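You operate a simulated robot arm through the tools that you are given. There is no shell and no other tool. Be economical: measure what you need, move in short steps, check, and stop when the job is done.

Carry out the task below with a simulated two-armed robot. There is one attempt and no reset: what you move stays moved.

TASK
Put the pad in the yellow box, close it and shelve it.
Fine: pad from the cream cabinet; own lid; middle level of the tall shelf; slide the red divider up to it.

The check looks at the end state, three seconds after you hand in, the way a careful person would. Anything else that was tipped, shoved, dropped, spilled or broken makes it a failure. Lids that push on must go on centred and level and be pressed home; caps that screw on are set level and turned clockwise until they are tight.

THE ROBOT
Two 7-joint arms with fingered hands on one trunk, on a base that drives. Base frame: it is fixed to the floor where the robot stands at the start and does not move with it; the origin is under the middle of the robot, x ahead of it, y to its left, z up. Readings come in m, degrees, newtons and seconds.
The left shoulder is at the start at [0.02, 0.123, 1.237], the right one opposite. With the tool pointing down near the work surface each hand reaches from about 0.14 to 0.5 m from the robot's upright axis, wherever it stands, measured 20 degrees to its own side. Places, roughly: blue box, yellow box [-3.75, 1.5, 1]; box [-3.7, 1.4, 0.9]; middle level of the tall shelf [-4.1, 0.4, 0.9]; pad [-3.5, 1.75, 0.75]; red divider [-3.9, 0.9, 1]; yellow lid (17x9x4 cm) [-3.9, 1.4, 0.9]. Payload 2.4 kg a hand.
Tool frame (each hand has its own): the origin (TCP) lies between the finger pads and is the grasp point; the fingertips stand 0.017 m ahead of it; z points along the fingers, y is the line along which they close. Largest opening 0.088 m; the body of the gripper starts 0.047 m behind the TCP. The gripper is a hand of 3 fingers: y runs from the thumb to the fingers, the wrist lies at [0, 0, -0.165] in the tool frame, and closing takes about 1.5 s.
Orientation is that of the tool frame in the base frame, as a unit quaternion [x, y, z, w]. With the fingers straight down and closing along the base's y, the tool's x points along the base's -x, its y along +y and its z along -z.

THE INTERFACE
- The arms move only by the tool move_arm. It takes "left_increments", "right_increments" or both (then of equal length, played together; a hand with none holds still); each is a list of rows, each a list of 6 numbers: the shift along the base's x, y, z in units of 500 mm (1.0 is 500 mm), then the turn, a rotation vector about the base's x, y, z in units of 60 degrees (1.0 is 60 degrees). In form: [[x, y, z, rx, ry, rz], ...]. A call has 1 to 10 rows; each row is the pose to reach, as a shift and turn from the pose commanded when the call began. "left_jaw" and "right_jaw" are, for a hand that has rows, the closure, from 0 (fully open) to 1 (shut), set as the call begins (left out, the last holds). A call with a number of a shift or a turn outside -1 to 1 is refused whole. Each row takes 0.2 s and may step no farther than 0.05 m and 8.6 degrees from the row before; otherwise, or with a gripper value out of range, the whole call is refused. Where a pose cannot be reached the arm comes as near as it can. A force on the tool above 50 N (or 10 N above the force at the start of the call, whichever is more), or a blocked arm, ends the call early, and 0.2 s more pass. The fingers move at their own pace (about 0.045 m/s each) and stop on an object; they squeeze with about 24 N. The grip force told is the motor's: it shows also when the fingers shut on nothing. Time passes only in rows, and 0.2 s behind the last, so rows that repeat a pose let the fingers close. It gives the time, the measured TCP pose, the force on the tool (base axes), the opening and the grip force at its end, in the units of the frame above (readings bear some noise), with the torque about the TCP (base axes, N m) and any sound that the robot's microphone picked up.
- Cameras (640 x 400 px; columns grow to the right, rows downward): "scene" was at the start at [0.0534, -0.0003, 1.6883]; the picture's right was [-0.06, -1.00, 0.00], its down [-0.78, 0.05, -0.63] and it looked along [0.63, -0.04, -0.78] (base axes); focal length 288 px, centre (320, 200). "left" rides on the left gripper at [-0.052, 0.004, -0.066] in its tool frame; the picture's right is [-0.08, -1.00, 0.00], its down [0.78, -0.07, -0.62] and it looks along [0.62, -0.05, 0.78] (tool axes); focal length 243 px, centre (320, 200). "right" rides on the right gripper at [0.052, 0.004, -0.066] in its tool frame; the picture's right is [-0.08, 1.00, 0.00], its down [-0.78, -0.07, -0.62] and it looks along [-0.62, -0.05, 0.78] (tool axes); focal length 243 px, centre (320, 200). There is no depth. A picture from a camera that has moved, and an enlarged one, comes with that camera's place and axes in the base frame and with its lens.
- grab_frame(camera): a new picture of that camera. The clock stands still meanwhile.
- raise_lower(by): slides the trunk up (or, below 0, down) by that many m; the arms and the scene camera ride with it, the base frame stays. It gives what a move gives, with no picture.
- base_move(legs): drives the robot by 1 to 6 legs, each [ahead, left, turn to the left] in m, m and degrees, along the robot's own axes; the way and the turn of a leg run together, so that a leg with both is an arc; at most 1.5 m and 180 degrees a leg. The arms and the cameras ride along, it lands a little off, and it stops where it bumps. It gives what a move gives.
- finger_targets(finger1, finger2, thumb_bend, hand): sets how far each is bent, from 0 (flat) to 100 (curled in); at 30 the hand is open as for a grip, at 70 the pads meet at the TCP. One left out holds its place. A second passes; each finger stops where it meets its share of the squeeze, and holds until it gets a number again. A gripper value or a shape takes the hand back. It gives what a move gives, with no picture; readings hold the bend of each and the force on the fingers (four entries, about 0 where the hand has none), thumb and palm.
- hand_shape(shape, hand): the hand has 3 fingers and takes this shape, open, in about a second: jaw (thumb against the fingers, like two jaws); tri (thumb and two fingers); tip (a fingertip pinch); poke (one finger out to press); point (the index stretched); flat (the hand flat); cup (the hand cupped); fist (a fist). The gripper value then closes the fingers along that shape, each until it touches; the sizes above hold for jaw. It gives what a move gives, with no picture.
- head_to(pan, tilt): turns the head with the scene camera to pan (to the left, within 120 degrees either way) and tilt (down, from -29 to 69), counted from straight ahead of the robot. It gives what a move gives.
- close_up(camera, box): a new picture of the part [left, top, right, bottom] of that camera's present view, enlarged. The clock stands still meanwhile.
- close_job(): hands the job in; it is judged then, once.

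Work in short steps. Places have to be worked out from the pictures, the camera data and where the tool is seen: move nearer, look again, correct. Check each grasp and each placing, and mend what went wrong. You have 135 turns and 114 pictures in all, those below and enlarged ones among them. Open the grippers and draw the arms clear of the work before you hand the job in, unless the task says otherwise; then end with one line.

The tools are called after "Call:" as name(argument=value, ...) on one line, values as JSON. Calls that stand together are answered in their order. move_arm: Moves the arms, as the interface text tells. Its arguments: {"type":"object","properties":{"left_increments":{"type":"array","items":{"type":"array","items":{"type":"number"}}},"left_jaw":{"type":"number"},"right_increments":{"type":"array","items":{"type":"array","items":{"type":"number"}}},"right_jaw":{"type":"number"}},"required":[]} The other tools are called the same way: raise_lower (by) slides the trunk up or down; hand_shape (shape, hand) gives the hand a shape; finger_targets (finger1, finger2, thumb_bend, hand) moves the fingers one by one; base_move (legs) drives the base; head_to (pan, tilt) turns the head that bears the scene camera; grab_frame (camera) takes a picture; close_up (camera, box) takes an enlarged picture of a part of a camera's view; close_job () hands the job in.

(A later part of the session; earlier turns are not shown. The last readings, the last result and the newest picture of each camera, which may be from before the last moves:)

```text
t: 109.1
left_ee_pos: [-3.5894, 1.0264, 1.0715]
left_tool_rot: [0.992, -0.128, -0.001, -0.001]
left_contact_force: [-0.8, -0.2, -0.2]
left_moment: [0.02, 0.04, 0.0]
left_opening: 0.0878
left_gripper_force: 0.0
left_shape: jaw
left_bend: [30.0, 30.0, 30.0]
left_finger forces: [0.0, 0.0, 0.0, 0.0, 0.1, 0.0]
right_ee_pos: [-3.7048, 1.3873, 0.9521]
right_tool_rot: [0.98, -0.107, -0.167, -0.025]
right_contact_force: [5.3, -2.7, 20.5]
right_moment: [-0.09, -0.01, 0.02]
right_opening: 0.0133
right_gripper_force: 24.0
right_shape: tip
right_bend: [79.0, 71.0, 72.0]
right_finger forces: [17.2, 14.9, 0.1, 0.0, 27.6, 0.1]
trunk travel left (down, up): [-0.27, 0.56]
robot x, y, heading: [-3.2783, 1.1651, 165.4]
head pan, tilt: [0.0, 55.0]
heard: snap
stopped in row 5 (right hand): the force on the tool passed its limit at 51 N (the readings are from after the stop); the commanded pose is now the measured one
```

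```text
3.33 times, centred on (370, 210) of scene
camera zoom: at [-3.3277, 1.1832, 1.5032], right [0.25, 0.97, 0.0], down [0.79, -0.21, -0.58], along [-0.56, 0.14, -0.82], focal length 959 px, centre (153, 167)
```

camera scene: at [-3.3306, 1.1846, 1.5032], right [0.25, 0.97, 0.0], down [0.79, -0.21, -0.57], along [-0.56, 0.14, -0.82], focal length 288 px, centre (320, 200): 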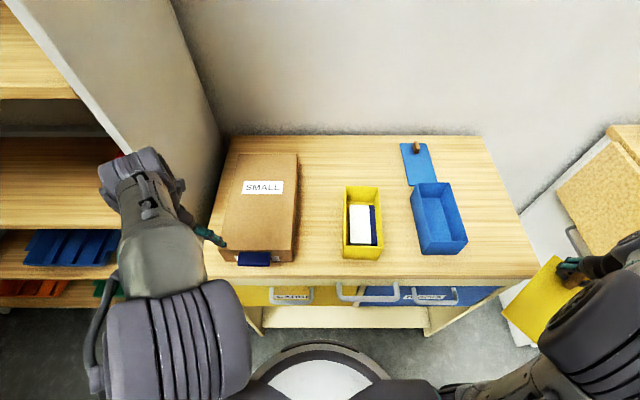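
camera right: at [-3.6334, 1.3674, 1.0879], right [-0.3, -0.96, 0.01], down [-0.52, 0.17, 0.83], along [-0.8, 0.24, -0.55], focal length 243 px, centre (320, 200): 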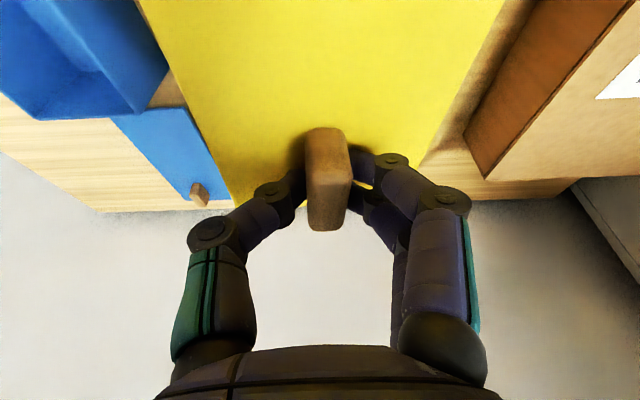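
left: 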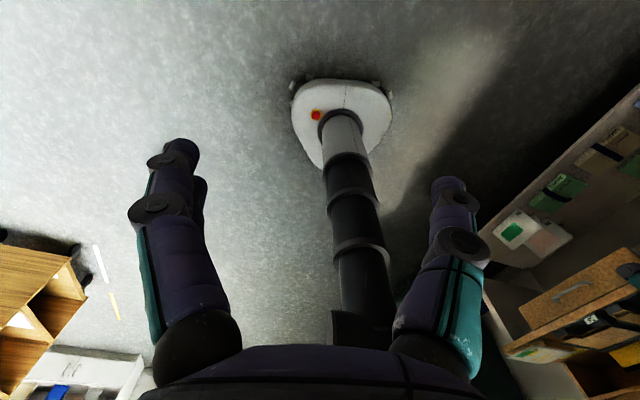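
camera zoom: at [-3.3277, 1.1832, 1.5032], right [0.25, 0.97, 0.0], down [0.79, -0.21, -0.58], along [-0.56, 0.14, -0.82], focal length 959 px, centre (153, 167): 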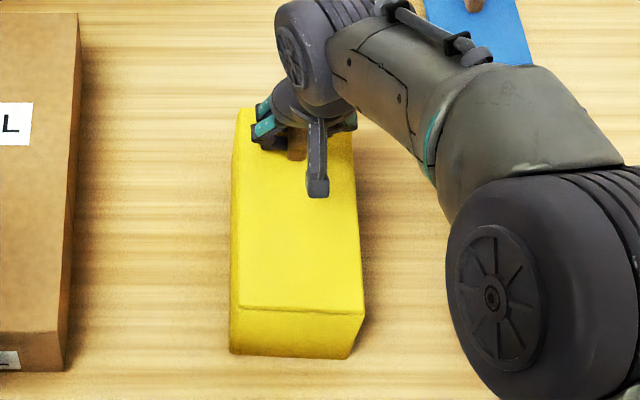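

A snap was heard and the front gap is gone — the lid is home. For a firmer carry grip, I release, rise slightly, align the hand to the lid (162.5°) with a 35° lean, and look.

Call:
move_arm(right_increments=[[0, 0, 0.004, 0, 0, 0], [0, 0, 0.004, 0, 0, 0], [0, 0, 0.01, 0, 0, 0], [0, 0, 0.04, 0, 0, 0], [0, 0, 0.08, 0, 0, -0.04], [0, 0, 0.1, 0.035, 0.11, -0.083], [0, 0, 0.1, 0.07, 0.22, -0.083], [0, 0, 0.1, 0.08, 0.26, -0.083]], right_jaw=0.6)

Call:
grab_frame(camera="right")

Call:
close_up(camera="scene", box=[290, 150, 450, 270])

```text
t: 110.9
left_ee_pos: [-3.5935, 1.0261, 1.072]
left_tool_rot: [0.992, -0.127, 0.0, 0.001]
left_contact_force: [0.2, 0.4, 0.5]
left_moment: [0.02, -0.01, 0.03]
left_opening: 0.0877
left_gripper_force: 0.0
left_shape: jaw
left_bend: [30.0, 30.0, 30.0]
left_finger forces: [0.0, 0.0, 0.1, 0.0, 0.1, 0.0]
right_ee_pos: [-3.7053, 1.3886, 0.9999]
right_tool_rot: [0.941, -0.146, -0.299, -0.058]
right_contact_force: [0.2, 0.4, -0.8]
right_moment: [0.02, -0.01, 0.0]
right_opening: 0.0346
right_gripper_force: 0.0
right_shape: tip
right_bend: [73.0, 73.0, 70.0]
right_finger forces: [0.0, 0.1, 0.0, 0.1, 0.0, 0.1]
trunk travel left (down, up): [-0.27, 0.56]
robot x, y, heading: [-3.2762, 1.1644, 165.3]
head pan, tilt: [0.0, 55.0]
```

```text
41 pictures are left
camera right: at [-3.6307, 1.3592, 1.0231], right [-0.37, -0.93, 0.03], down [-0.25, 0.13, 0.96], along [-0.89, 0.35, -0.28], focal length 243 px, centre (320, 200)
```

right: 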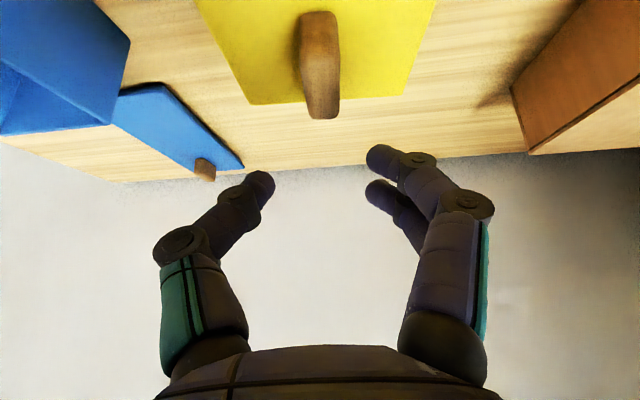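

```text
3.33 times, centred on (370, 210) of scene
camera zoom: at [-3.3308, 1.1844, 1.5032], right [0.25, 0.97, 0.0], down [0.79, -0.21, -0.57], along [-0.56, 0.14, -0.82], focal length 959 px, centre (153, 167)
```

zoom: 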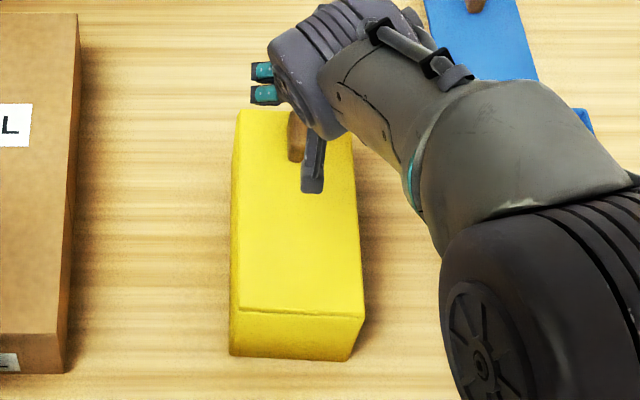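

The closed box looks flush. The peg centre is at (-3.707, 1.389), right under the TCP. I lower to z≈0.951 and close.

Call:
move_arm(right_increments=[[-0.003, -0.003, -0.05, 0, 0, 0], [-0.004, -0.003, -0.09, 0, 0, 0], [-0.004, -0.003, -0.098, 0, 0, 0], [-0.004, -0.003, -0.098, 0, 0, 0]])

Call:
move_arm(right_increments=[[0, 0, 0, 0, 0, 0], [0, 0, 0, 0, 0, 0], [0, 0, 0, 0, 0, 0], [0, 0, 0, 0, 0, 0], [0, 0, 0, 0, 0, 0]], right_jaw=1)

```text
t: 111.9
left_ee_pos: [-3.5918, 1.0265, 1.0721]
left_tool_rot: [0.992, -0.126, 0.0, -0.001]
left_contact_force: [0.3, -0.2, 0.6]
left_moment: [0.01, 0.02, -0.02]
left_opening: 0.0878
left_gripper_force: 0.1
left_shape: jaw
left_bend: [30.0, 30.0, 30.0]
left_finger forces: [0.1, 0.0, 0.0, 0.1, 0.0, 0.1]
right_ee_pos: [-3.7076, 1.3862, 0.9533]
right_tool_rot: [0.94, -0.146, -0.302, -0.058]
right_contact_force: [-10.9, -0.4, 31.4]
right_moment: [-0.59, 0.38, -0.23]
right_opening: 0.0353
right_gripper_force: 0.1
right_shape: tip
right_bend: [80.0, 73.0, 70.0]
right_finger forces: [31.4, 0.1, 0.0, 0.0, 0.1, 0.1]
trunk travel left (down, up): [-0.27, 0.56]
robot x, y, heading: [-3.2757, 1.1683, 165.5]
head pan, tilt: [0.0, 55.0]
```

```text
t: 113.1
left_ee_pos: [-3.5923, 1.0271, 1.072]
left_tool_rot: [0.992, -0.127, -0.001, 0.0]
left_contact_force: [0.3, -0.5, -0.7]
left_moment: [-0.02, -0.03, 0.02]
left_opening: 0.0877
left_gripper_force: 0.1
left_shape: jaw
left_bend: [30.0, 30.0, 30.0]
left_finger forces: [0.0, 0.0, 0.1, 0.0, 0.0, 0.0]
right_ee_pos: [-3.706, 1.3858, 0.9523]
right_tool_rot: [0.941, -0.145, -0.299, -0.059]
right_contact_force: [-3.6, 2.6, 26.4]
right_moment: [0.05, 0.13, 0.05]
right_opening: 0.0135
right_gripper_force: 24.1
right_shape: tip
right_bend: [82.0, 71.0, 71.0]
right_finger forces: [20.3, 13.8, 0.1, 0.1, 28.3, 0.0]
trunk travel left (down, up): [-0.27, 0.56]
robot x, y, heading: [-3.2748, 1.1649, 165.5]
head pan, tilt: [0.0, 55.0]
```

I test-lift the box by the peg, 2 cm only, and look.

Call:
move_arm(right_increments=[[0, 0, 0.008, 0, 0, 0], [0, 0, 0.02, 0, 0, 0], [0, 0, 0.03, 0, 0, 0], [0, 0, 0.04, 0, 0, 0], [0, 0, 0.04, 0, 0, 0]])

Call:
close_up(camera="scene", box=[290, 150, 450, 270])

Call:
grab_frame(camera="right")

```text
t: 114.3
left_ee_pos: [-3.5931, 1.0273, 1.0717]
left_tool_rot: [0.992, -0.127, 0.0, 0.0]
left_contact_force: [0.3, 0.1, 0.1]
left_moment: [0.01, 0.02, 0.01]
left_opening: 0.088
left_gripper_force: 0.0
left_shape: jaw
left_bend: [30.0, 30.0, 30.0]
left_finger forces: [0.0, 0.1, 0.0, 0.1, 0.0, 0.0]
right_ee_pos: [-3.7083, 1.3864, 0.9712]
right_tool_rot: [0.942, -0.145, -0.298, -0.058]
right_contact_force: [0.4, 0.4, -1.4]
right_moment: [0.02, 0.0, 0.02]
right_opening: 0.0117
right_gripper_force: 24.1
right_shape: tip
right_bend: [78.0, 71.0, 71.0]
right_finger forces: [7.8, 13.1, 0.0, 0.0, 20.6, 0.0]
trunk travel left (down, up): [-0.27, 0.56]
robot x, y, heading: [-3.2787, 1.1661, 165.5]
head pan, tilt: [0.0, 55.0]
```

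```text
3.33 times, centred on (370, 210) of scene
camera zoom: at [-3.3309, 1.1845, 1.5031], right [0.25, 0.97, 0.0], down [0.79, -0.21, -0.57], along [-0.55, 0.14, -0.82], focal length 959 px, centre (153, 167)
```

zoom: 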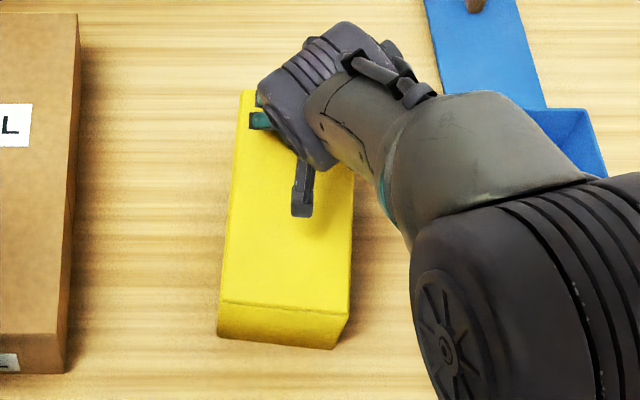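

```text
38 pictures are left
camera right: at [-3.6329, 1.3575, 0.9935], right [-0.37, -0.93, 0.03], down [-0.25, 0.13, 0.96], along [-0.89, 0.35, -0.28], focal length 243 px, centre (320, 200)
```

right: 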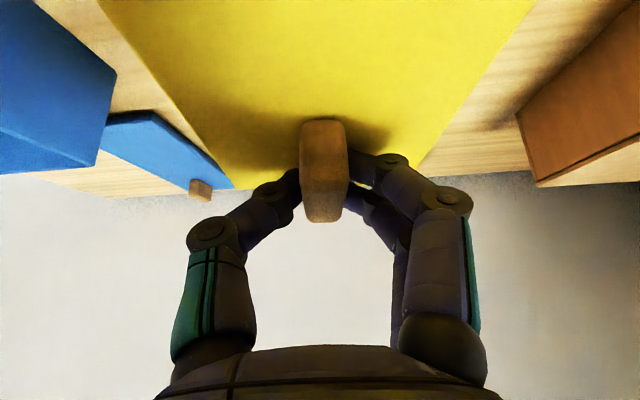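

The box comes up with the lid on, light and steady. I lift it to z≈1.12, back the base off 0.2 m and strafe left toward the tall shelf.

Call:
move_arm(right_increments=[[0, 0, 0.07, 0, 0, 0], [0, 0, 0.14, 0, 0, 0], [0, 0, 0.21, 0, 0, 0], [0, 0, 0.28, 0, 0, 0], [0, 0, 0.3, 0, 0, 0]])

Call:
base_move(legs=[[-0.2, 0, 0], [0, 0.7, 0]])

Call:
head_to(pan=-5, tilt=38)

Call:
grab_frame(camera="scene")

```text
t: 115.5
left_ee_pos: [-3.5932, 1.0269, 1.0706]
left_tool_rot: [0.992, -0.127, 0.0, 0.0]
left_contact_force: [0.0, 0.2, 0.2]
left_moment: [0.0, 0.0, 0.01]
left_opening: 0.0879
left_gripper_force: 0.1
left_shape: jaw
left_bend: [30.0, 30.0, 30.0]
left_finger forces: [0.0, 0.1, 0.0, 0.0, 0.0, 0.1]
right_ee_pos: [-3.7074, 1.3859, 1.1213]
right_tool_rot: [0.942, -0.145, -0.298, -0.058]
right_contact_force: [0.5, 0.1, -2.2]
right_moment: [0.03, 0.09, -0.02]
right_opening: 0.0108
right_gripper_force: 24.0
right_shape: tip
right_bend: [76.0, 71.0, 71.0]
right_finger forces: [6.8, 13.9, 0.0, 0.0, 20.8, 0.1]
trunk travel left (down, up): [-0.27, 0.56]
robot x, y, heading: [-3.2796, 1.1671, 165.1]
head pan, tilt: [0.0, 55.0]
```

```text
t: 120.5
left_ee_pos: [-3.5738, 0.3038, 1.0713]
left_tool_rot: [0.992, -0.128, 0.0, 0.0]
left_contact_force: [0.3, 0.2, 0.3]
left_moment: [0.0, 0.02, 0.02]
left_opening: 0.088
left_gripper_force: 0.0
left_shape: jaw
left_bend: [30.0, 30.0, 30.0]
left_finger forces: [0.0, 0.0, 0.0, 0.0, 0.0, 0.0]
right_ee_pos: [-3.6887, 0.6632, 1.12]
right_tool_rot: [0.941, -0.146, -0.298, -0.058]
right_contact_force: [0.3, 0.1, -2.2]
right_moment: [0.07, 0.09, 0.03]
right_opening: 0.0106
right_gripper_force: 24.1
right_shape: tip
right_bend: [76.0, 71.0, 71.0]
right_finger forces: [6.6, 14.1, 0.0, 0.0, 20.6, 0.1]
trunk travel left (down, up): [-0.27, 0.56]
robot x, y, heading: [-3.258, 0.446, 165.3]
head pan, tilt: [0.0, 55.0]
```

```text
t: 121.3
left_ee_pos: [-3.574, 0.3037, 1.0711]
left_tool_rot: [0.992, -0.128, -0.001, 0.0]
left_contact_force: [-0.7, 0.8, 0.6]
left_moment: [0.02, 0.02, 0.01]
left_opening: 0.0878
left_gripper_force: 0.1
left_shape: jaw
left_bend: [30.0, 30.0, 30.0]
left_finger forces: [0.0, 0.0, 0.1, 0.1, 0.0, 0.1]
right_ee_pos: [-3.6879, 0.6634, 1.1209]
right_tool_rot: [0.942, -0.146, -0.298, -0.058]
right_contact_force: [0.1, 0.0, -3.3]
right_moment: [0.02, 0.06, 0.0]
right_opening: 0.0108
right_gripper_force: 23.9
right_shape: tip
right_bend: [76.0, 71.0, 71.0]
right_finger forces: [6.5, 14.0, 0.1, 0.0, 20.5, 0.0]
trunk travel left (down, up): [-0.27, 0.56]
robot x, y, heading: [-3.2566, 0.4436, 165.3]
head pan, tilt: [-5.0, 38.0]
```

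```text
37 pictures are left
camera scene: at [-3.3235, 0.4721, 1.5268], right [0.33, 0.94, 0.0], down [0.58, -0.21, -0.79], along [-0.74, 0.26, -0.62], focal length 288 px, centre (320, 200)
```

scene: 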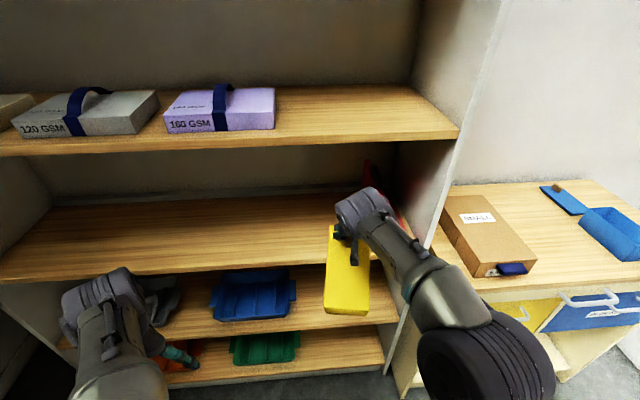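

The shelf's middle level surface is about z 0.89 and the level above starts at ~1.24. I zoom on the box, divider and edges.

Call:
close_up(camera="scene", box=[280, 130, 470, 330])

Call:
grab_frame(camera="right")

```text
2.00 times, centred on (375, 230) of scene
camera zoom: at [-3.3235, 0.4721, 1.5268], right [0.33, 0.94, 0.0], down [0.58, -0.21, -0.79], along [-0.74, 0.26, -0.62], focal length 576 px, centre (210, 140)
```

zoom: 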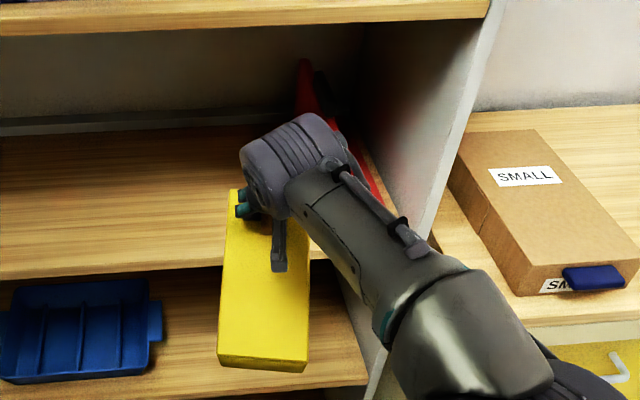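

```text
35 pictures are left
camera right: at [-3.6138, 0.6343, 1.1436], right [-0.37, -0.93, 0.03], down [-0.25, 0.13, 0.96], along [-0.89, 0.35, -0.28], focal length 243 px, centre (320, 200)
```

right: 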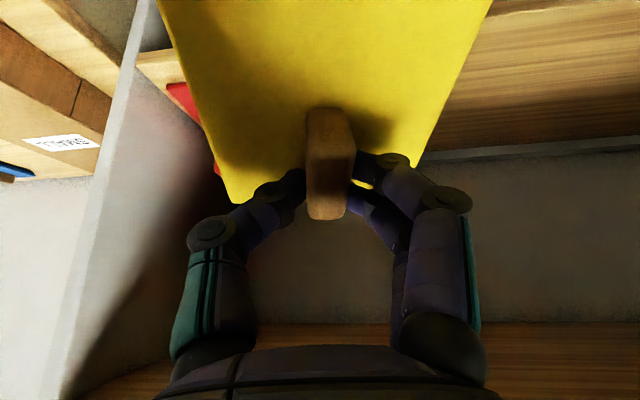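

The box in hand is yawed to about 156° and its near end sags ~15°. I turn it +9.5°, pitch it up 9°, and lower to insertion height, still in front of the shelf.

Call:
move_arm(right_increments=[[0, 0, -0.04, -0.01, -0.036, 0.04], [0, 0, -0.08, -0.02, -0.072, 0.08], [0, 0, -0.12, -0.03, -0.108, 0.12], [0, 0, -0.15, -0.039, -0.145, 0.158], [0, 0, -0.15, -0.039, -0.145, 0.158]])

Call:
close_up(camera="scene", box=[280, 130, 470, 330])

```text
t: 122.5
left_ee_pos: [-3.5736, 0.3046, 1.0716]
left_tool_rot: [0.992, -0.126, 0.0, 0.0]
left_contact_force: [-0.5, 0.4, -0.3]
left_moment: [-0.03, -0.02, -0.02]
left_opening: 0.088
left_gripper_force: 0.1
left_shape: jaw
left_bend: [30.0, 30.0, 30.0]
left_finger forces: [0.0, 0.0, 0.0, 0.0, 0.1, 0.1]
right_ee_pos: [-3.6888, 0.6628, 1.0444]
right_tool_rot: [0.971, -0.069, -0.227, -0.026]
right_contact_force: [-0.5, 0.3, -2.3]
right_moment: [0.01, 0.11, 0.01]
right_opening: 0.0109
right_gripper_force: 23.5
right_shape: tip
right_bend: [76.0, 71.0, 71.0]
right_finger forces: [6.7, 14.1, 0.1, 0.0, 20.6, 0.0]
trunk travel left (down, up): [-0.27, 0.56]
robot x, y, heading: [-3.2575, 0.4462, 165.4]
head pan, tilt: [-5.0, 38.0]
```

```text
2.00 times, centred on (375, 230) of scene
camera zoom: at [-3.3234, 0.4721, 1.5268], right [0.33, 0.94, 0.0], down [0.58, -0.21, -0.79], along [-0.74, 0.26, -0.62], focal length 576 px, centre (210, 140)
```

zoom: 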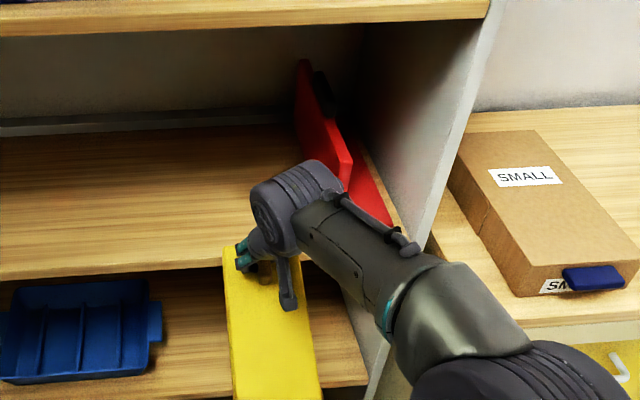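

The box is now nearly level, at heading 162°; the divider stands clear to its right. I lower 2.4 cm (wrist must pass under the upper board), trim yaw +2°, then drive ahead 0.2 m and check.

Call:
move_arm(right_increments=[[0, 0, -0.024, 0, 0, 0.017], [0, 0, -0.048, 0, 0, 0.035], [0, 0, -0.048, 0, 0, 0.035]])

Call:
base_move(legs=[[0.2, 0, 0]])

Call:
grab_frame(camera="scene")

Call:
grab_frame(camera="right")

```text
t: 123.3
left_ee_pos: [-3.573, 0.3034, 1.0717]
left_tool_rot: [0.992, -0.127, -0.001, 0.0]
left_contact_force: [1.1, 0.7, 1.1]
left_moment: [0.03, 0.01, 0.02]
left_opening: 0.0878
left_gripper_force: 0.1
left_shape: jaw
left_bend: [30.0, 30.0, 30.0]
left_finger forces: [0.0, 0.0, 0.1, 0.0, 0.1, 0.0]
right_ee_pos: [-3.6882, 0.6636, 1.0208]
right_tool_rot: [0.972, -0.051, -0.227, -0.02]
right_contact_force: [-0.1, 0.4, -1.6]
right_moment: [0.02, 0.1, 0.01]
right_opening: 0.0107
right_gripper_force: 24.3
right_shape: tip
right_bend: [76.0, 71.0, 71.0]
right_finger forces: [6.6, 14.2, 0.0, 0.0, 20.6, 0.0]
trunk travel left (down, up): [-0.27, 0.56]
robot x, y, heading: [-3.256, 0.4418, 165.4]
head pan, tilt: [-5.0, 38.0]
```

```text
t: 124.9
left_ee_pos: [-3.7688, 0.356, 1.0723]
left_tool_rot: [0.992, -0.128, 0.001, 0.0]
left_contact_force: [-0.6, 0.3, -0.6]
left_moment: [-0.02, 0.0, 0.0]
left_opening: 0.0878
left_gripper_force: 0.1
left_shape: jaw
left_bend: [30.0, 30.0, 30.0]
left_finger forces: [0.1, 0.0, 0.0, 0.0, 0.0, 0.0]
right_ee_pos: [-3.8832, 0.7143, 1.0208]
right_tool_rot: [0.972, -0.052, -0.227, -0.022]
right_contact_force: [-0.1, 1.1, -3.0]
right_moment: [0.05, 0.06, -0.01]
right_opening: 0.0107
right_gripper_force: 23.6
right_shape: tip
right_bend: [76.0, 71.0, 71.0]
right_finger forces: [6.5, 14.2, 0.1, 0.1, 20.7, 0.0]
trunk travel left (down, up): [-0.27, 0.56]
robot x, y, heading: [-3.4541, 0.4949, 165.5]
head pan, tilt: [-5.0, 38.0]
```

```text
33 pictures are left
camera scene: at [-3.5187, 0.5231, 1.5268], right [0.34, 0.94, 0.0], down [0.58, -0.21, -0.79], along [-0.74, 0.26, -0.62], focal length 288 px, centre (320, 200)
```

scene: 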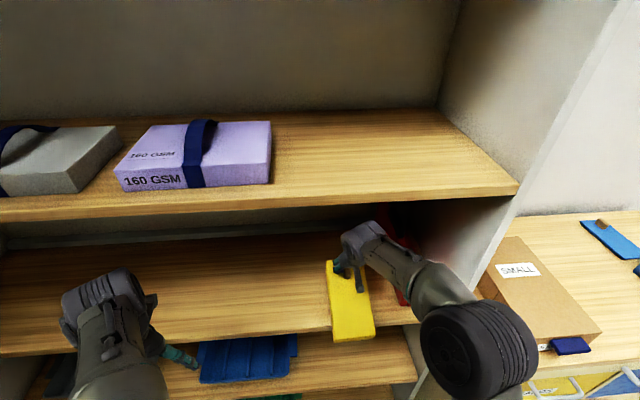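

```text
32 pictures are left
camera right: at [-3.8084, 0.7012, 1.0568], right [-0.18, -0.98, 0.02], down [-0.42, 0.1, 0.9], along [-0.89, 0.16, -0.43], focal length 243 px, centre (320, 200)
```

right: 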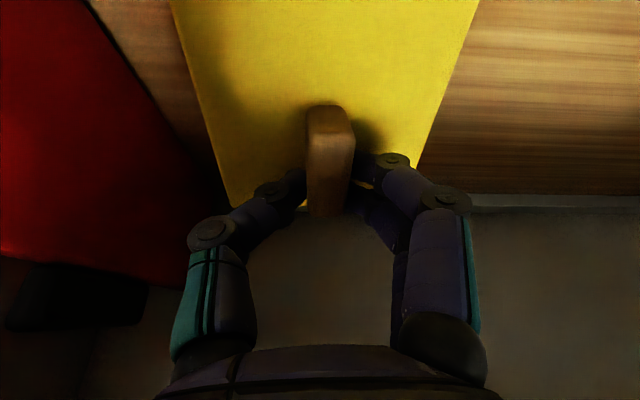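

The box is between the boards, left of the divider. I drive 5 cm more and reach 3.5 cm further in, so the whole box sits on the board.

Call:
base_move(legs=[[0.05, 0, 0]])

Call:
move_arm(right_increments=[[-0.034, 0.009, 0, 0, 0, 0], [-0.068, 0.018, 0, 0, 0, 0], [-0.068, 0.018, 0, 0, 0, 0]])

Call:
close_up(camera="scene", box=[260, 180, 460, 380])

```text
t: 125.8
left_ee_pos: [-3.8176, 0.3675, 1.0705]
left_tool_rot: [0.992, -0.127, 0.002, 0.0]
left_contact_force: [0.3, 0.8, 0.3]
left_moment: [-0.04, 0.03, -0.02]
left_opening: 0.088
left_gripper_force: 0.1
left_shape: jaw
left_bend: [30.0, 30.0, 30.0]
left_finger forces: [0.1, 0.0, 0.1, 0.0, 0.1, 0.1]
right_ee_pos: [-3.932, 0.7268, 1.0207]
right_tool_rot: [0.972, -0.052, -0.227, -0.021]
right_contact_force: [-0.6, 0.3, -1.2]
right_moment: [-0.04, 0.07, -0.01]
right_opening: 0.0108
right_gripper_force: 24.0
right_shape: tip
right_bend: [76.0, 71.0, 71.0]
right_finger forces: [7.2, 13.8, 0.0, 0.0, 21.0, 0.1]
trunk travel left (down, up): [-0.27, 0.56]
robot x, y, heading: [-3.4987, 0.5069, 165.6]
head pan, tilt: [-5.0, 38.0]
```

```text
t: 126.6
left_ee_pos: [-3.8172, 0.3675, 1.0715]
left_tool_rot: [0.992, -0.127, 0.0, 0.0]
left_contact_force: [-0.5, 0.2, -1.1]
left_moment: [0.01, -0.01, -0.02]
left_opening: 0.088
left_gripper_force: 0.0
left_shape: jaw
left_bend: [30.0, 30.0, 30.0]
left_finger forces: [0.1, 0.1, 0.0, 0.0, 0.0, 0.1]
right_ee_pos: [-3.965, 0.7364, 1.0222]
right_tool_rot: [0.973, -0.051, -0.226, -0.02]
right_contact_force: [-0.3, -0.2, -1.7]
right_moment: [-0.02, 0.01, 0.03]
right_opening: 0.0108
right_gripper_force: 24.1
right_shape: tip
right_bend: [76.0, 71.0, 71.0]
right_finger forces: [7.1, 13.7, 0.1, 0.1, 21.0, 0.0]
trunk travel left (down, up): [-0.27, 0.56]
robot x, y, heading: [-3.5044, 0.504, 165.4]
head pan, tilt: [-5.0, 38.0]
```

```text
2.00 times, centred on (360, 280) of scene
camera zoom: at [-3.5665, 0.5355, 1.5268], right [0.34, 0.94, 0.0], down [0.58, -0.21, -0.79], along [-0.74, 0.26, -0.62], focal length 576 px, centre (240, 40)
```

zoom: 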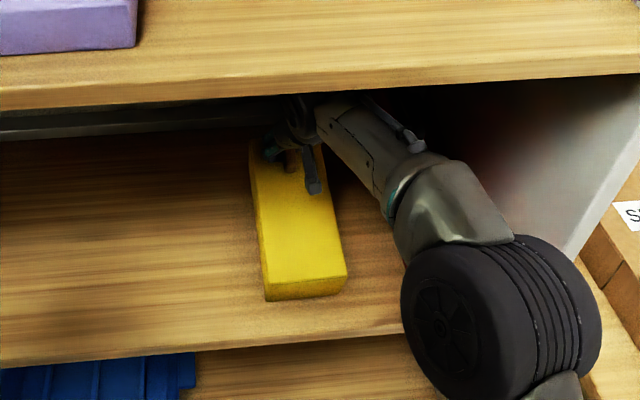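

The box is squarely in, 3–4 cm behind the front edge, heading 164°. I lower until it lands.

Call:
move_arm(right_increments=[[0, 0, -0.02, 0, 0, 0], [0, 0, -0.04, 0, 0, 0], [0, 0, -0.052, 0, 0, 0], [0, 0, -0.06, 0, 0, 0], [0, 0, -0.066, 0, 0, 0]])

Call:
close_up(camera="scene", box=[260, 180, 460, 380])

```text
t: 127.8
left_ee_pos: [-3.8162, 0.3688, 1.0727]
left_tool_rot: [0.992, -0.127, 0.0, 0.0]
left_contact_force: [0.2, -0.7, -1.2]
left_moment: [0.0, 0.01, -0.01]
left_opening: 0.0877
left_gripper_force: 0.0
left_shape: jaw
left_bend: [30.0, 30.0, 30.0]
left_finger forces: [0.1, 0.1, 0.0, 0.0, 0.0, 0.0]
right_ee_pos: [-3.9642, 0.736, 0.9884]
right_tool_rot: [0.972, -0.052, -0.226, -0.021]
right_contact_force: [-0.1, 0.2, 0.4]
right_moment: [-0.08, -0.07, -0.04]
right_opening: 0.0109
right_gripper_force: 24.3
right_shape: tip
right_bend: [77.0, 71.0, 71.0]
right_finger forces: [8.9, 12.4, 0.0, 0.0, 21.3, 0.0]
trunk travel left (down, up): [-0.27, 0.56]
robot x, y, heading: [-3.5, 0.5094, 165.4]
head pan, tilt: [-5.0, 38.0]
```

```text
2.00 times, centred on (360, 280) of scene
camera zoom: at [-3.5666, 0.5355, 1.5268], right [0.34, 0.94, 0.0], down [0.58, -0.21, -0.79], along [-0.74, 0.26, -0.62], focal length 576 px, centre (240, 40)
```

zoom: 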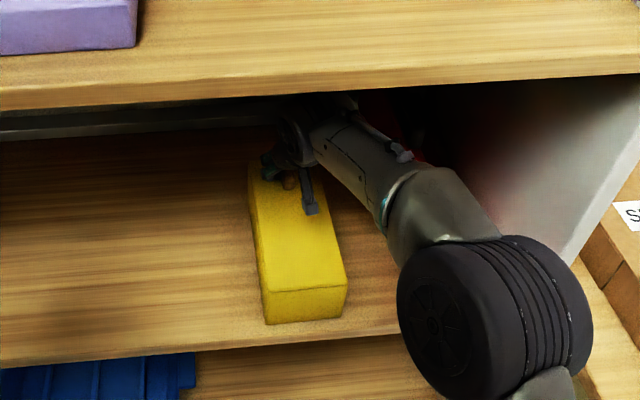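

The near end is touching. I lower a few more millimetres until the box sits flat.

Call:
move_arm(right_increments=[[0, 0, -0.004, 0, 0, 0], [0, 0, -0.008, 0, 0, 0], [0, 0, -0.012, 0, 0, 0], [0, 0, -0.016, 0, 0, 0]])

```text
t: 128.8
left_ee_pos: [-3.8167, 0.3677, 1.0718]
left_tool_rot: [0.992, -0.127, 0.001, -0.001]
left_contact_force: [0.5, 0.9, -0.1]
left_moment: [0.01, 0.02, 0.03]
left_opening: 0.0879
left_gripper_force: 0.1
left_shape: jaw
left_bend: [30.0, 30.0, 30.0]
left_finger forces: [0.1, 0.1, 0.0, 0.0, 0.0, 0.1]
right_ee_pos: [-3.9658, 0.7354, 0.983]
right_tool_rot: [0.971, -0.052, -0.231, -0.021]
right_contact_force: [-4.6, 1.6, 21.8]
right_moment: [-0.15, 0.1, -0.06]
right_opening: 0.0119
right_gripper_force: 24.0
right_shape: tip
right_bend: [79.0, 71.0, 71.0]
right_finger forces: [17.3, 13.4, 0.0, 0.0, 25.1, 0.1]
trunk travel left (down, up): [-0.27, 0.56]
robot x, y, heading: [-3.5013, 0.509, 165.3]
head pan, tilt: [-5.0, 38.0]
```

The box presses flat on the board (22 N; surface ≈ 0.881). I open the fingers, retreat up along the fingers, then draw the hand out toward the robot.

Call:
move_arm(right_increments=[[0, 0, 0.004, 0, 0, 0], [0, 0, 0.004, 0, 0, 0], [0, 0, 0.004, 0, 0, 0], [0, 0, 0.004, 0, 0, 0], [0.014, -0.004, 0.036, 0, 0, 0], [0.034, -0.009, 0.076, 0, 0, 0], [0.12, -0.03, 0.076, 0, 0, 0], [0.2, -0.052, 0.08, 0, 0, 0], [0.29, -0.075, 0.08, 0, 0, 0], [0.38, -0.1, 0.08, 0, 0, 0]], right_jaw=0.5)

Call:
grab_frame(camera="scene")

Call:
grab_frame(camera="right")

```text
t: 131.0
left_ee_pos: [-3.8164, 0.369, 1.0722]
left_tool_rot: [0.992, -0.128, 0.0, 0.0]
left_contact_force: [0.0, -0.7, -0.2]
left_moment: [0.01, 0.01, -0.01]
left_opening: 0.088
left_gripper_force: 0.1
left_shape: jaw
left_bend: [30.0, 30.0, 30.0]
left_finger forces: [0.1, 0.0, 0.1, 0.0, 0.0, 0.0]
right_ee_pos: [-3.774, 0.6861, 1.0205]
right_tool_rot: [0.972, -0.051, -0.227, -0.019]
right_contact_force: [0.3, -0.4, 0.2]
right_moment: [0.01, -0.02, -0.04]
right_opening: 0.0435
right_gripper_force: 0.0
right_shape: tip
right_bend: [73.0, 73.0, 70.0]
right_finger forces: [0.0, 0.0, 0.0, 0.0, 0.1, 0.0]
trunk travel left (down, up): [-0.27, 0.56]
robot x, y, heading: [-3.5001, 0.5034, 165.2]
head pan, tilt: [-5.0, 38.0]
```

```text
29 pictures are left
camera scene: at [-3.5659, 0.537, 1.5268], right [0.34, 0.94, 0.0], down [0.58, -0.21, -0.79], along [-0.74, 0.26, -0.62], focal length 288 px, centre (320, 200)
```

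scene: 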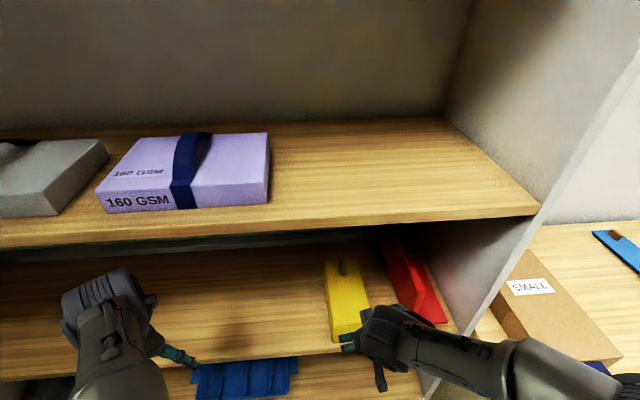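

```text
28 pictures are left
camera right: at [-3.6994, 0.6733, 1.0561], right [-0.18, -0.98, 0.02], down [-0.42, 0.1, 0.9], along [-0.89, 0.16, -0.43], focal length 243 px, centre (320, 200)
```

right: 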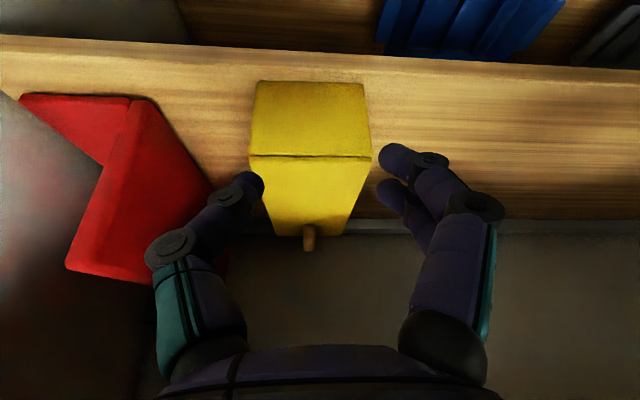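

The box stands flat on the middle level. Now the divider: I zoom on it to get plate position and height.

Call:
close_up(camera="scene", box=[300, 220, 460, 350])

```text
3.08 times, centred on (380, 285) of scene
camera zoom: at [-3.5659, 0.537, 1.5268], right [0.34, 0.94, 0.0], down [0.58, -0.21, -0.79], along [-0.74, 0.26, -0.62], focal length 886 px, centre (135, -62)
```

zoom: 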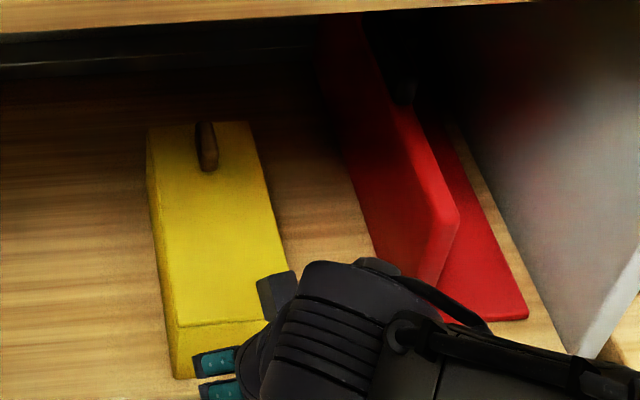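

The plate's left face runs from about (-3.83, .85) back to (-4.04, .90), top at z≈0.99, and it is ~9 cm right of the box. I'll straddle the plate near its front and drag it left. First I open the hand in front of it, aligned to 166°.

Call:
move_arm(right_increments=[[0.02, 0.07, -0.01, 0, 0, -0.035], [0.02, 0.15, -0.03, 0, 0, -0.07], [0.016, 0.23, -0.045, 0, 0, -0.1], [0.014, 0.314, -0.06, 0, 0, -0.133], [0.014, 0.314, -0.06, 0, 0, -0.133], [0.014, 0.314, -0.06, 0, 0, -0.133]], right_jaw=0)

Call:
grab_frame(camera="right")

Call:
grab_frame(camera="scene")

```text
t: 132.4
left_ee_pos: [-3.8173, 0.3678, 1.0713]
left_tool_rot: [0.992, -0.127, 0.001, 0.0]
left_contact_force: [0.0, 0.2, 0.1]
left_moment: [-0.02, 0.01, 0.0]
left_opening: 0.0876
left_gripper_force: 0.1
left_shape: jaw
left_bend: [30.0, 30.0, 30.0]
left_finger forces: [0.0, 0.1, 0.1, 0.0, 0.0, 0.0]
right_ee_pos: [-3.7676, 0.8429, 0.9895]
right_tool_rot: [0.966, -0.119, -0.225, -0.037]
right_contact_force: [-0.2, 0.0, -0.2]
right_moment: [0.01, 0.03, -0.01]
right_opening: 0.0879
right_gripper_force: 0.1
right_shape: tip
right_bend: [30.0, 30.0, 30.0]
right_finger forces: [0.0, 0.0, 0.1, 0.0, 0.0, 0.0]
trunk travel left (down, up): [-0.27, 0.56]
robot x, y, heading: [-3.5055, 0.5092, 165.6]
head pan, tilt: [-5.0, 38.0]
```

```text
26 pictures are left
camera right: at [-3.6961, 0.8194, 1.0253], right [-0.32, -0.95, 0.02], down [-0.4, 0.15, 0.9], along [-0.86, 0.28, -0.43], focal length 243 px, centre (320, 200)
```

right: 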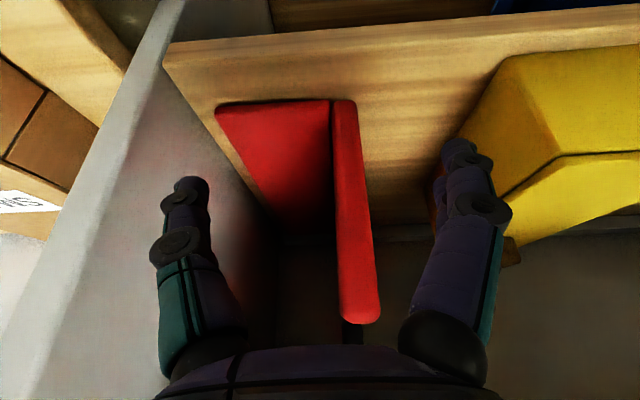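

```text
25 pictures are left
camera scene: at [-3.5662, 0.5356, 1.5268], right [0.34, 0.94, 0.0], down [0.58, -0.21, -0.79], along [-0.74, 0.26, -0.62], focal length 288 px, centre (320, 200)
```

scene: 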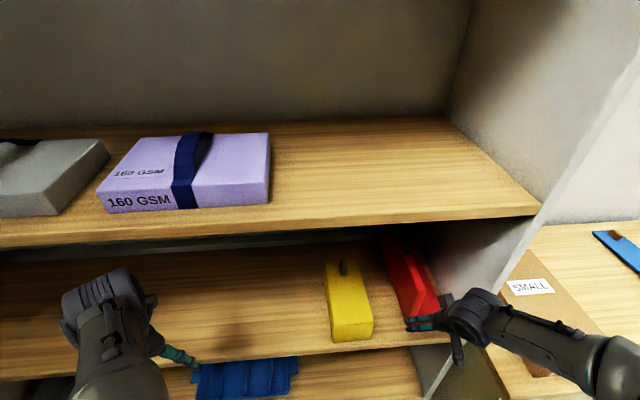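

The plate is taller than thought (top ≈1.027) and 16 mm left of my hand plane. I rise to z 1.015, shift left, then advance so the open fingers straddle it about 7 cm behind its front edge.

Call:
move_arm(right_increments=[[-0.004, -0.016, 0.026, 0, 0, 0], [-0.008, -0.031, 0.052, 0, 0, 0], [-0.09, -0.01, 0.052, 0, 0, 0], [-0.17, 0.01, 0.052, 0, 0, 0], [-0.261, 0.032, 0.052, 0, 0, 0], [-0.261, 0.032, 0.052, 0, 0, 0]])

Call:
grab_frame(camera="right")

Call:
close_up(camera="scene", box=[300, 220, 460, 350])

```text
t: 133.8
left_ee_pos: [-3.8176, 0.3665, 1.0718]
left_tool_rot: [0.992, -0.127, 0.0, 0.0]
left_contact_force: [0.5, 0.0, -0.3]
left_moment: [0.02, -0.04, 0.0]
left_opening: 0.0879
left_gripper_force: 0.1
left_shape: jaw
left_bend: [30.0, 30.0, 30.0]
left_finger forces: [0.1, 0.1, 0.1, 0.0, 0.0, 0.1]
right_ee_pos: [-3.8978, 0.8603, 1.0162]
right_tool_rot: [0.966, -0.118, -0.225, -0.036]
right_contact_force: [-0.5, 0.3, 0.2]
right_moment: [0.0, -0.01, 0.02]
right_opening: 0.0882
right_gripper_force: 0.1
right_shape: tip
right_bend: [30.0, 30.0, 30.0]
right_finger forces: [0.1, 0.0, 0.0, 0.0, 0.0, 0.0]
trunk travel left (down, up): [-0.27, 0.56]
robot x, y, heading: [-3.5027, 0.5062, 165.4]
head pan, tilt: [-5.0, 38.0]
```

```text
24 pictures are left
camera right: at [-3.8258, 0.8367, 1.0516], right [-0.32, -0.95, 0.02], down [-0.4, 0.15, 0.9], along [-0.86, 0.28, -0.43], focal length 243 px, centre (320, 200)
```

right: 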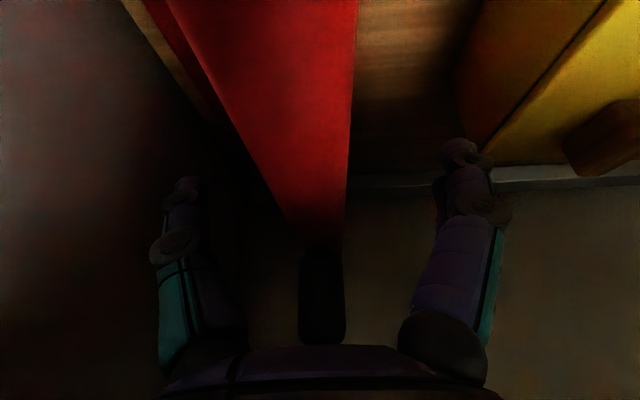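

```text
3.08 times, centred on (380, 285) of scene
camera zoom: at [-3.5661, 0.5355, 1.5269], right [0.34, 0.94, 0.0], down [0.58, -0.21, -0.79], along [-0.74, 0.26, -0.62], focal length 886 px, centre (135, -62)
```

zoom: 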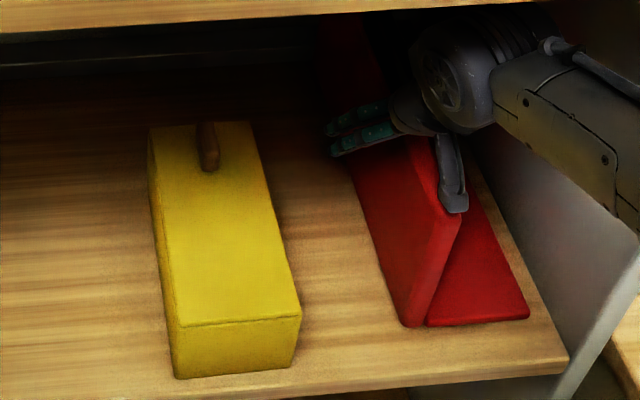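

The hand straddles the plate nicely, with its handle knob just ahead. I close on the plate.

Call:
move_arm(right_increments=[[0, 0, 0, 0, 0, 0], [0, 0, 0, 0, 0, 0], [0, 0, 0, 0, 0, 0], [0, 0, 0, 0, 0, 0], [0, 0, 0, 0, 0, 0], [0, 0, 0, 0, 0, 0], [0, 0, 0, 0, 0, 0], [0, 0, 0, 0, 0, 0]], right_jaw=1)

Call:
close_up(camera="scene", box=[300, 220, 460, 350])

```text
t: 135.6
left_ee_pos: [-3.8177, 0.3678, 1.0719]
left_tool_rot: [0.992, -0.127, 0.0, 0.001]
left_contact_force: [0.5, 0.1, 0.4]
left_moment: [0.02, 0.0, -0.04]
left_opening: 0.0879
left_gripper_force: 0.1
left_shape: jaw
left_bend: [30.0, 30.0, 30.0]
left_finger forces: [0.0, 0.0, 0.0, 0.1, 0.0, 0.1]
right_ee_pos: [-3.8967, 0.8605, 1.0167]
right_tool_rot: [0.966, -0.119, -0.225, -0.037]
right_contact_force: [-0.4, -0.1, -1.1]
right_moment: [-0.01, 0.02, -0.03]
right_opening: 0.0126
right_gripper_force: 24.8
right_shape: tip
right_bend: [72.0, 72.0, 70.0]
right_finger forces: [10.9, 10.9, 0.0, 0.0, 21.3, 0.0]
trunk travel left (down, up): [-0.27, 0.56]
robot x, y, heading: [-3.4996, 0.5117, 165.4]
head pan, tilt: [-5.0, 38.0]
```

```text
3.08 times, centred on (380, 285) of scene
camera zoom: at [-3.5665, 0.5356, 1.5268], right [0.34, 0.94, 0.0], down [0.58, -0.21, -0.79], along [-0.74, 0.26, -0.62], focal length 886 px, centre (135, -62)
```

zoom: 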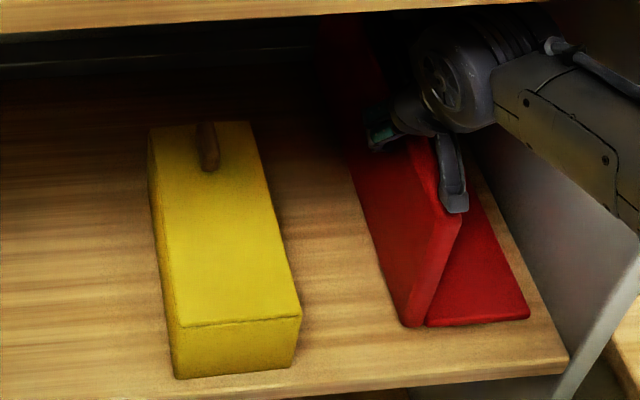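

The plate is firmly held (12.6 mm). The gap to the box is about 89 mm; I drag it 75 mm left along the board.

Call:
move_arm(right_increments=[[-0.006, -0.024, 0, 0, 0, 0], [-0.012, -0.048, 0, 0, 0, 0], [-0.018, -0.073, 0, 0, 0, 0], [-0.024, -0.097, 0, 0, 0, 0], [-0.03, -0.121, 0, 0, 0, 0], [-0.0363, -0.1455, 0, 0, 0, 0], [-0.0363, -0.1455, 0, 0, 0, 0]])

Call:
close_up(camera="scene", box=[300, 220, 460, 350])

```text
t: 137.2
left_ee_pos: [-3.8182, 0.369, 1.0702]
left_tool_rot: [0.992, -0.127, 0.001, 0.0]
left_contact_force: [0.1, -0.7, 0.0]
left_moment: [0.01, -0.01, 0.02]
left_opening: 0.0881
left_gripper_force: 0.1
left_shape: jaw
left_bend: [30.0, 30.0, 30.0]
left_finger forces: [0.0, 0.1, 0.0, 0.1, 0.1, 0.0]
right_ee_pos: [-3.9161, 0.7863, 1.0166]
right_tool_rot: [0.966, -0.12, -0.225, -0.037]
right_contact_force: [-2.0, 2.4, -5.3]
right_moment: [0.0, -0.01, -0.01]
right_opening: 0.0123
right_gripper_force: 23.8
right_shape: tip
right_bend: [72.0, 72.0, 70.0]
right_finger forces: [10.9, 10.9, 0.0, 0.0, 23.0, 0.1]
trunk travel left (down, up): [-0.27, 0.56]
robot x, y, heading: [-3.5009, 0.5091, 165.4]
head pan, tilt: [-5.0, 38.0]
```

```text
3.08 times, centred on (380, 285) of scene
camera zoom: at [-3.5672, 0.5361, 1.5268], right [0.34, 0.94, 0.0], down [0.58, -0.21, -0.79], along [-0.74, 0.26, -0.62], focal length 886 px, centre (135, -62)
```

zoom: 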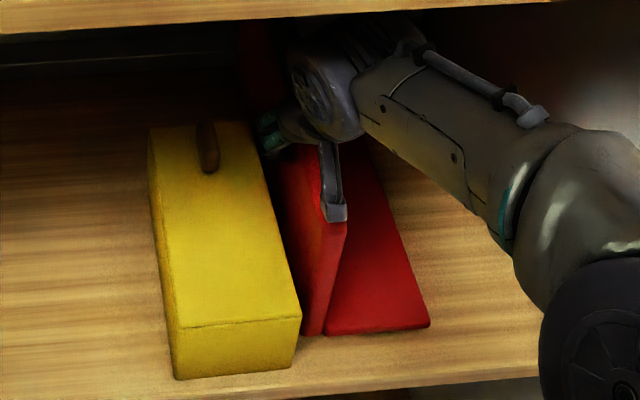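

About 1 cm of gap remains. I drag 8 mm more and inspect closely.

Call:
move_arm(right_increments=[[-0.002, -0.008, 0, 0, 0, 0], [-0.004, -0.0155, 0, 0, 0, 0], [-0.004, -0.0155, 0, 0, 0, 0]])

Call:
close_up(camera="scene", box=[330, 240, 420, 350])

```text
t: 138.0
left_ee_pos: [-3.8167, 0.369, 1.0715]
left_tool_rot: [0.992, -0.127, 0.001, 0.0]
left_contact_force: [0.3, 0.6, 0.4]
left_moment: [0.01, -0.03, 0.02]
left_opening: 0.088
left_gripper_force: 0.1
left_shape: jaw
left_bend: [30.0, 30.0, 30.0]
left_finger forces: [0.0, 0.1, 0.0, 0.0, 0.0, 0.0]
right_ee_pos: [-3.9187, 0.7784, 1.0163]
right_tool_rot: [0.966, -0.12, -0.224, -0.037]
right_contact_force: [-2.1, 1.7, -3.5]
right_moment: [0.02, 0.05, 0.01]
right_opening: 0.0123
right_gripper_force: 24.2
right_shape: tip
right_bend: [72.0, 72.0, 70.0]
right_finger forces: [10.8, 10.9, 0.1, 0.0, 23.5, 0.0]
trunk travel left (down, up): [-0.27, 0.56]
robot x, y, heading: [-3.5014, 0.5085, 165.4]
head pan, tilt: [-5.0, 38.0]
```

```text
3.64 times, centred on (375, 295) of scene
camera zoom: at [-3.5671, 0.5361, 1.5268], right [0.34, 0.94, 0.0], down [0.58, -0.21, -0.79], along [-0.74, 0.26, -0.62], focal length 1047 px, centre (120, -146)
```

zoom: 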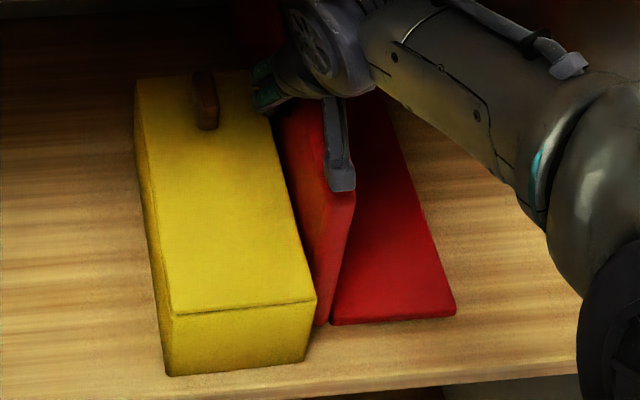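

By my measure ~4 mm remain. I drag 5 mm more and compare the box's place in the picture.

Call:
move_arm(right_increments=[[-0.001, -0.005, 0, 0, 0, 0], [-0.0024, -0.0097, 0, 0, 0, 0], [-0.0024, -0.0097, 0, 0, 0, 0]])

Call:
close_up(camera="scene", box=[330, 240, 420, 350])

Call:
grab_frame(camera="right")

```text
t: 138.8
left_ee_pos: [-3.8174, 0.3675, 1.0721]
left_tool_rot: [0.992, -0.128, 0.001, 0.001]
left_contact_force: [0.3, 0.1, 0.1]
left_moment: [0.0, 0.04, 0.0]
left_opening: 0.0879
left_gripper_force: 0.1
left_shape: jaw
left_bend: [30.0, 30.0, 30.0]
left_finger forces: [0.1, 0.0, 0.1, 0.0, 0.1, 0.0]
right_ee_pos: [-3.9203, 0.7736, 1.0159]
right_tool_rot: [0.966, -0.12, -0.225, -0.037]
right_contact_force: [-3.9, 3.5, -3.6]
right_moment: [0.04, 0.0, -0.03]
right_opening: 0.0121
right_gripper_force: 24.2
right_shape: tip
right_bend: [72.0, 72.0, 70.0]
right_finger forces: [10.6, 10.5, 0.0, 0.0, 23.9, 0.0]
trunk travel left (down, up): [-0.27, 0.56]
robot x, y, heading: [-3.4989, 0.5052, 165.5]
head pan, tilt: [-5.0, 38.0]
```

```text
3.64 times, centred on (375, 295) of scene
camera zoom: at [-3.5672, 0.5363, 1.5268], right [0.34, 0.94, 0.0], down [0.58, -0.21, -0.79], along [-0.74, 0.26, -0.62], focal length 1047 px, centre (120, -146)
```

zoom: 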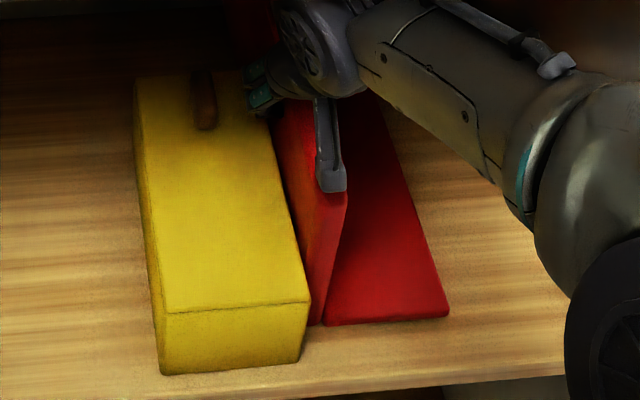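

```text
18 pictures are left
camera right: at [-3.8482, 0.7503, 1.0518], right [-0.32, -0.95, 0.02], down [-0.4, 0.15, 0.9], along [-0.86, 0.28, -0.43], focal length 243 px, centre (320, 200)
```

right: 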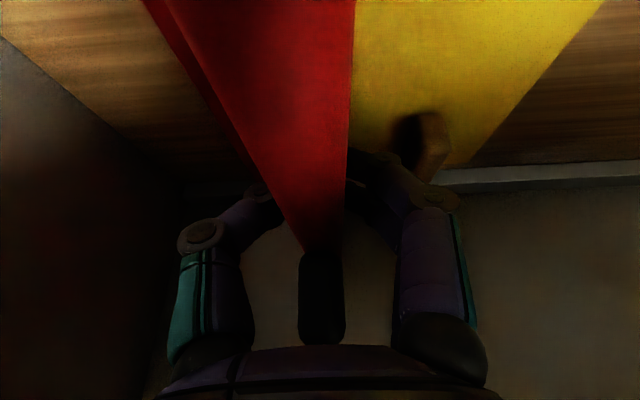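

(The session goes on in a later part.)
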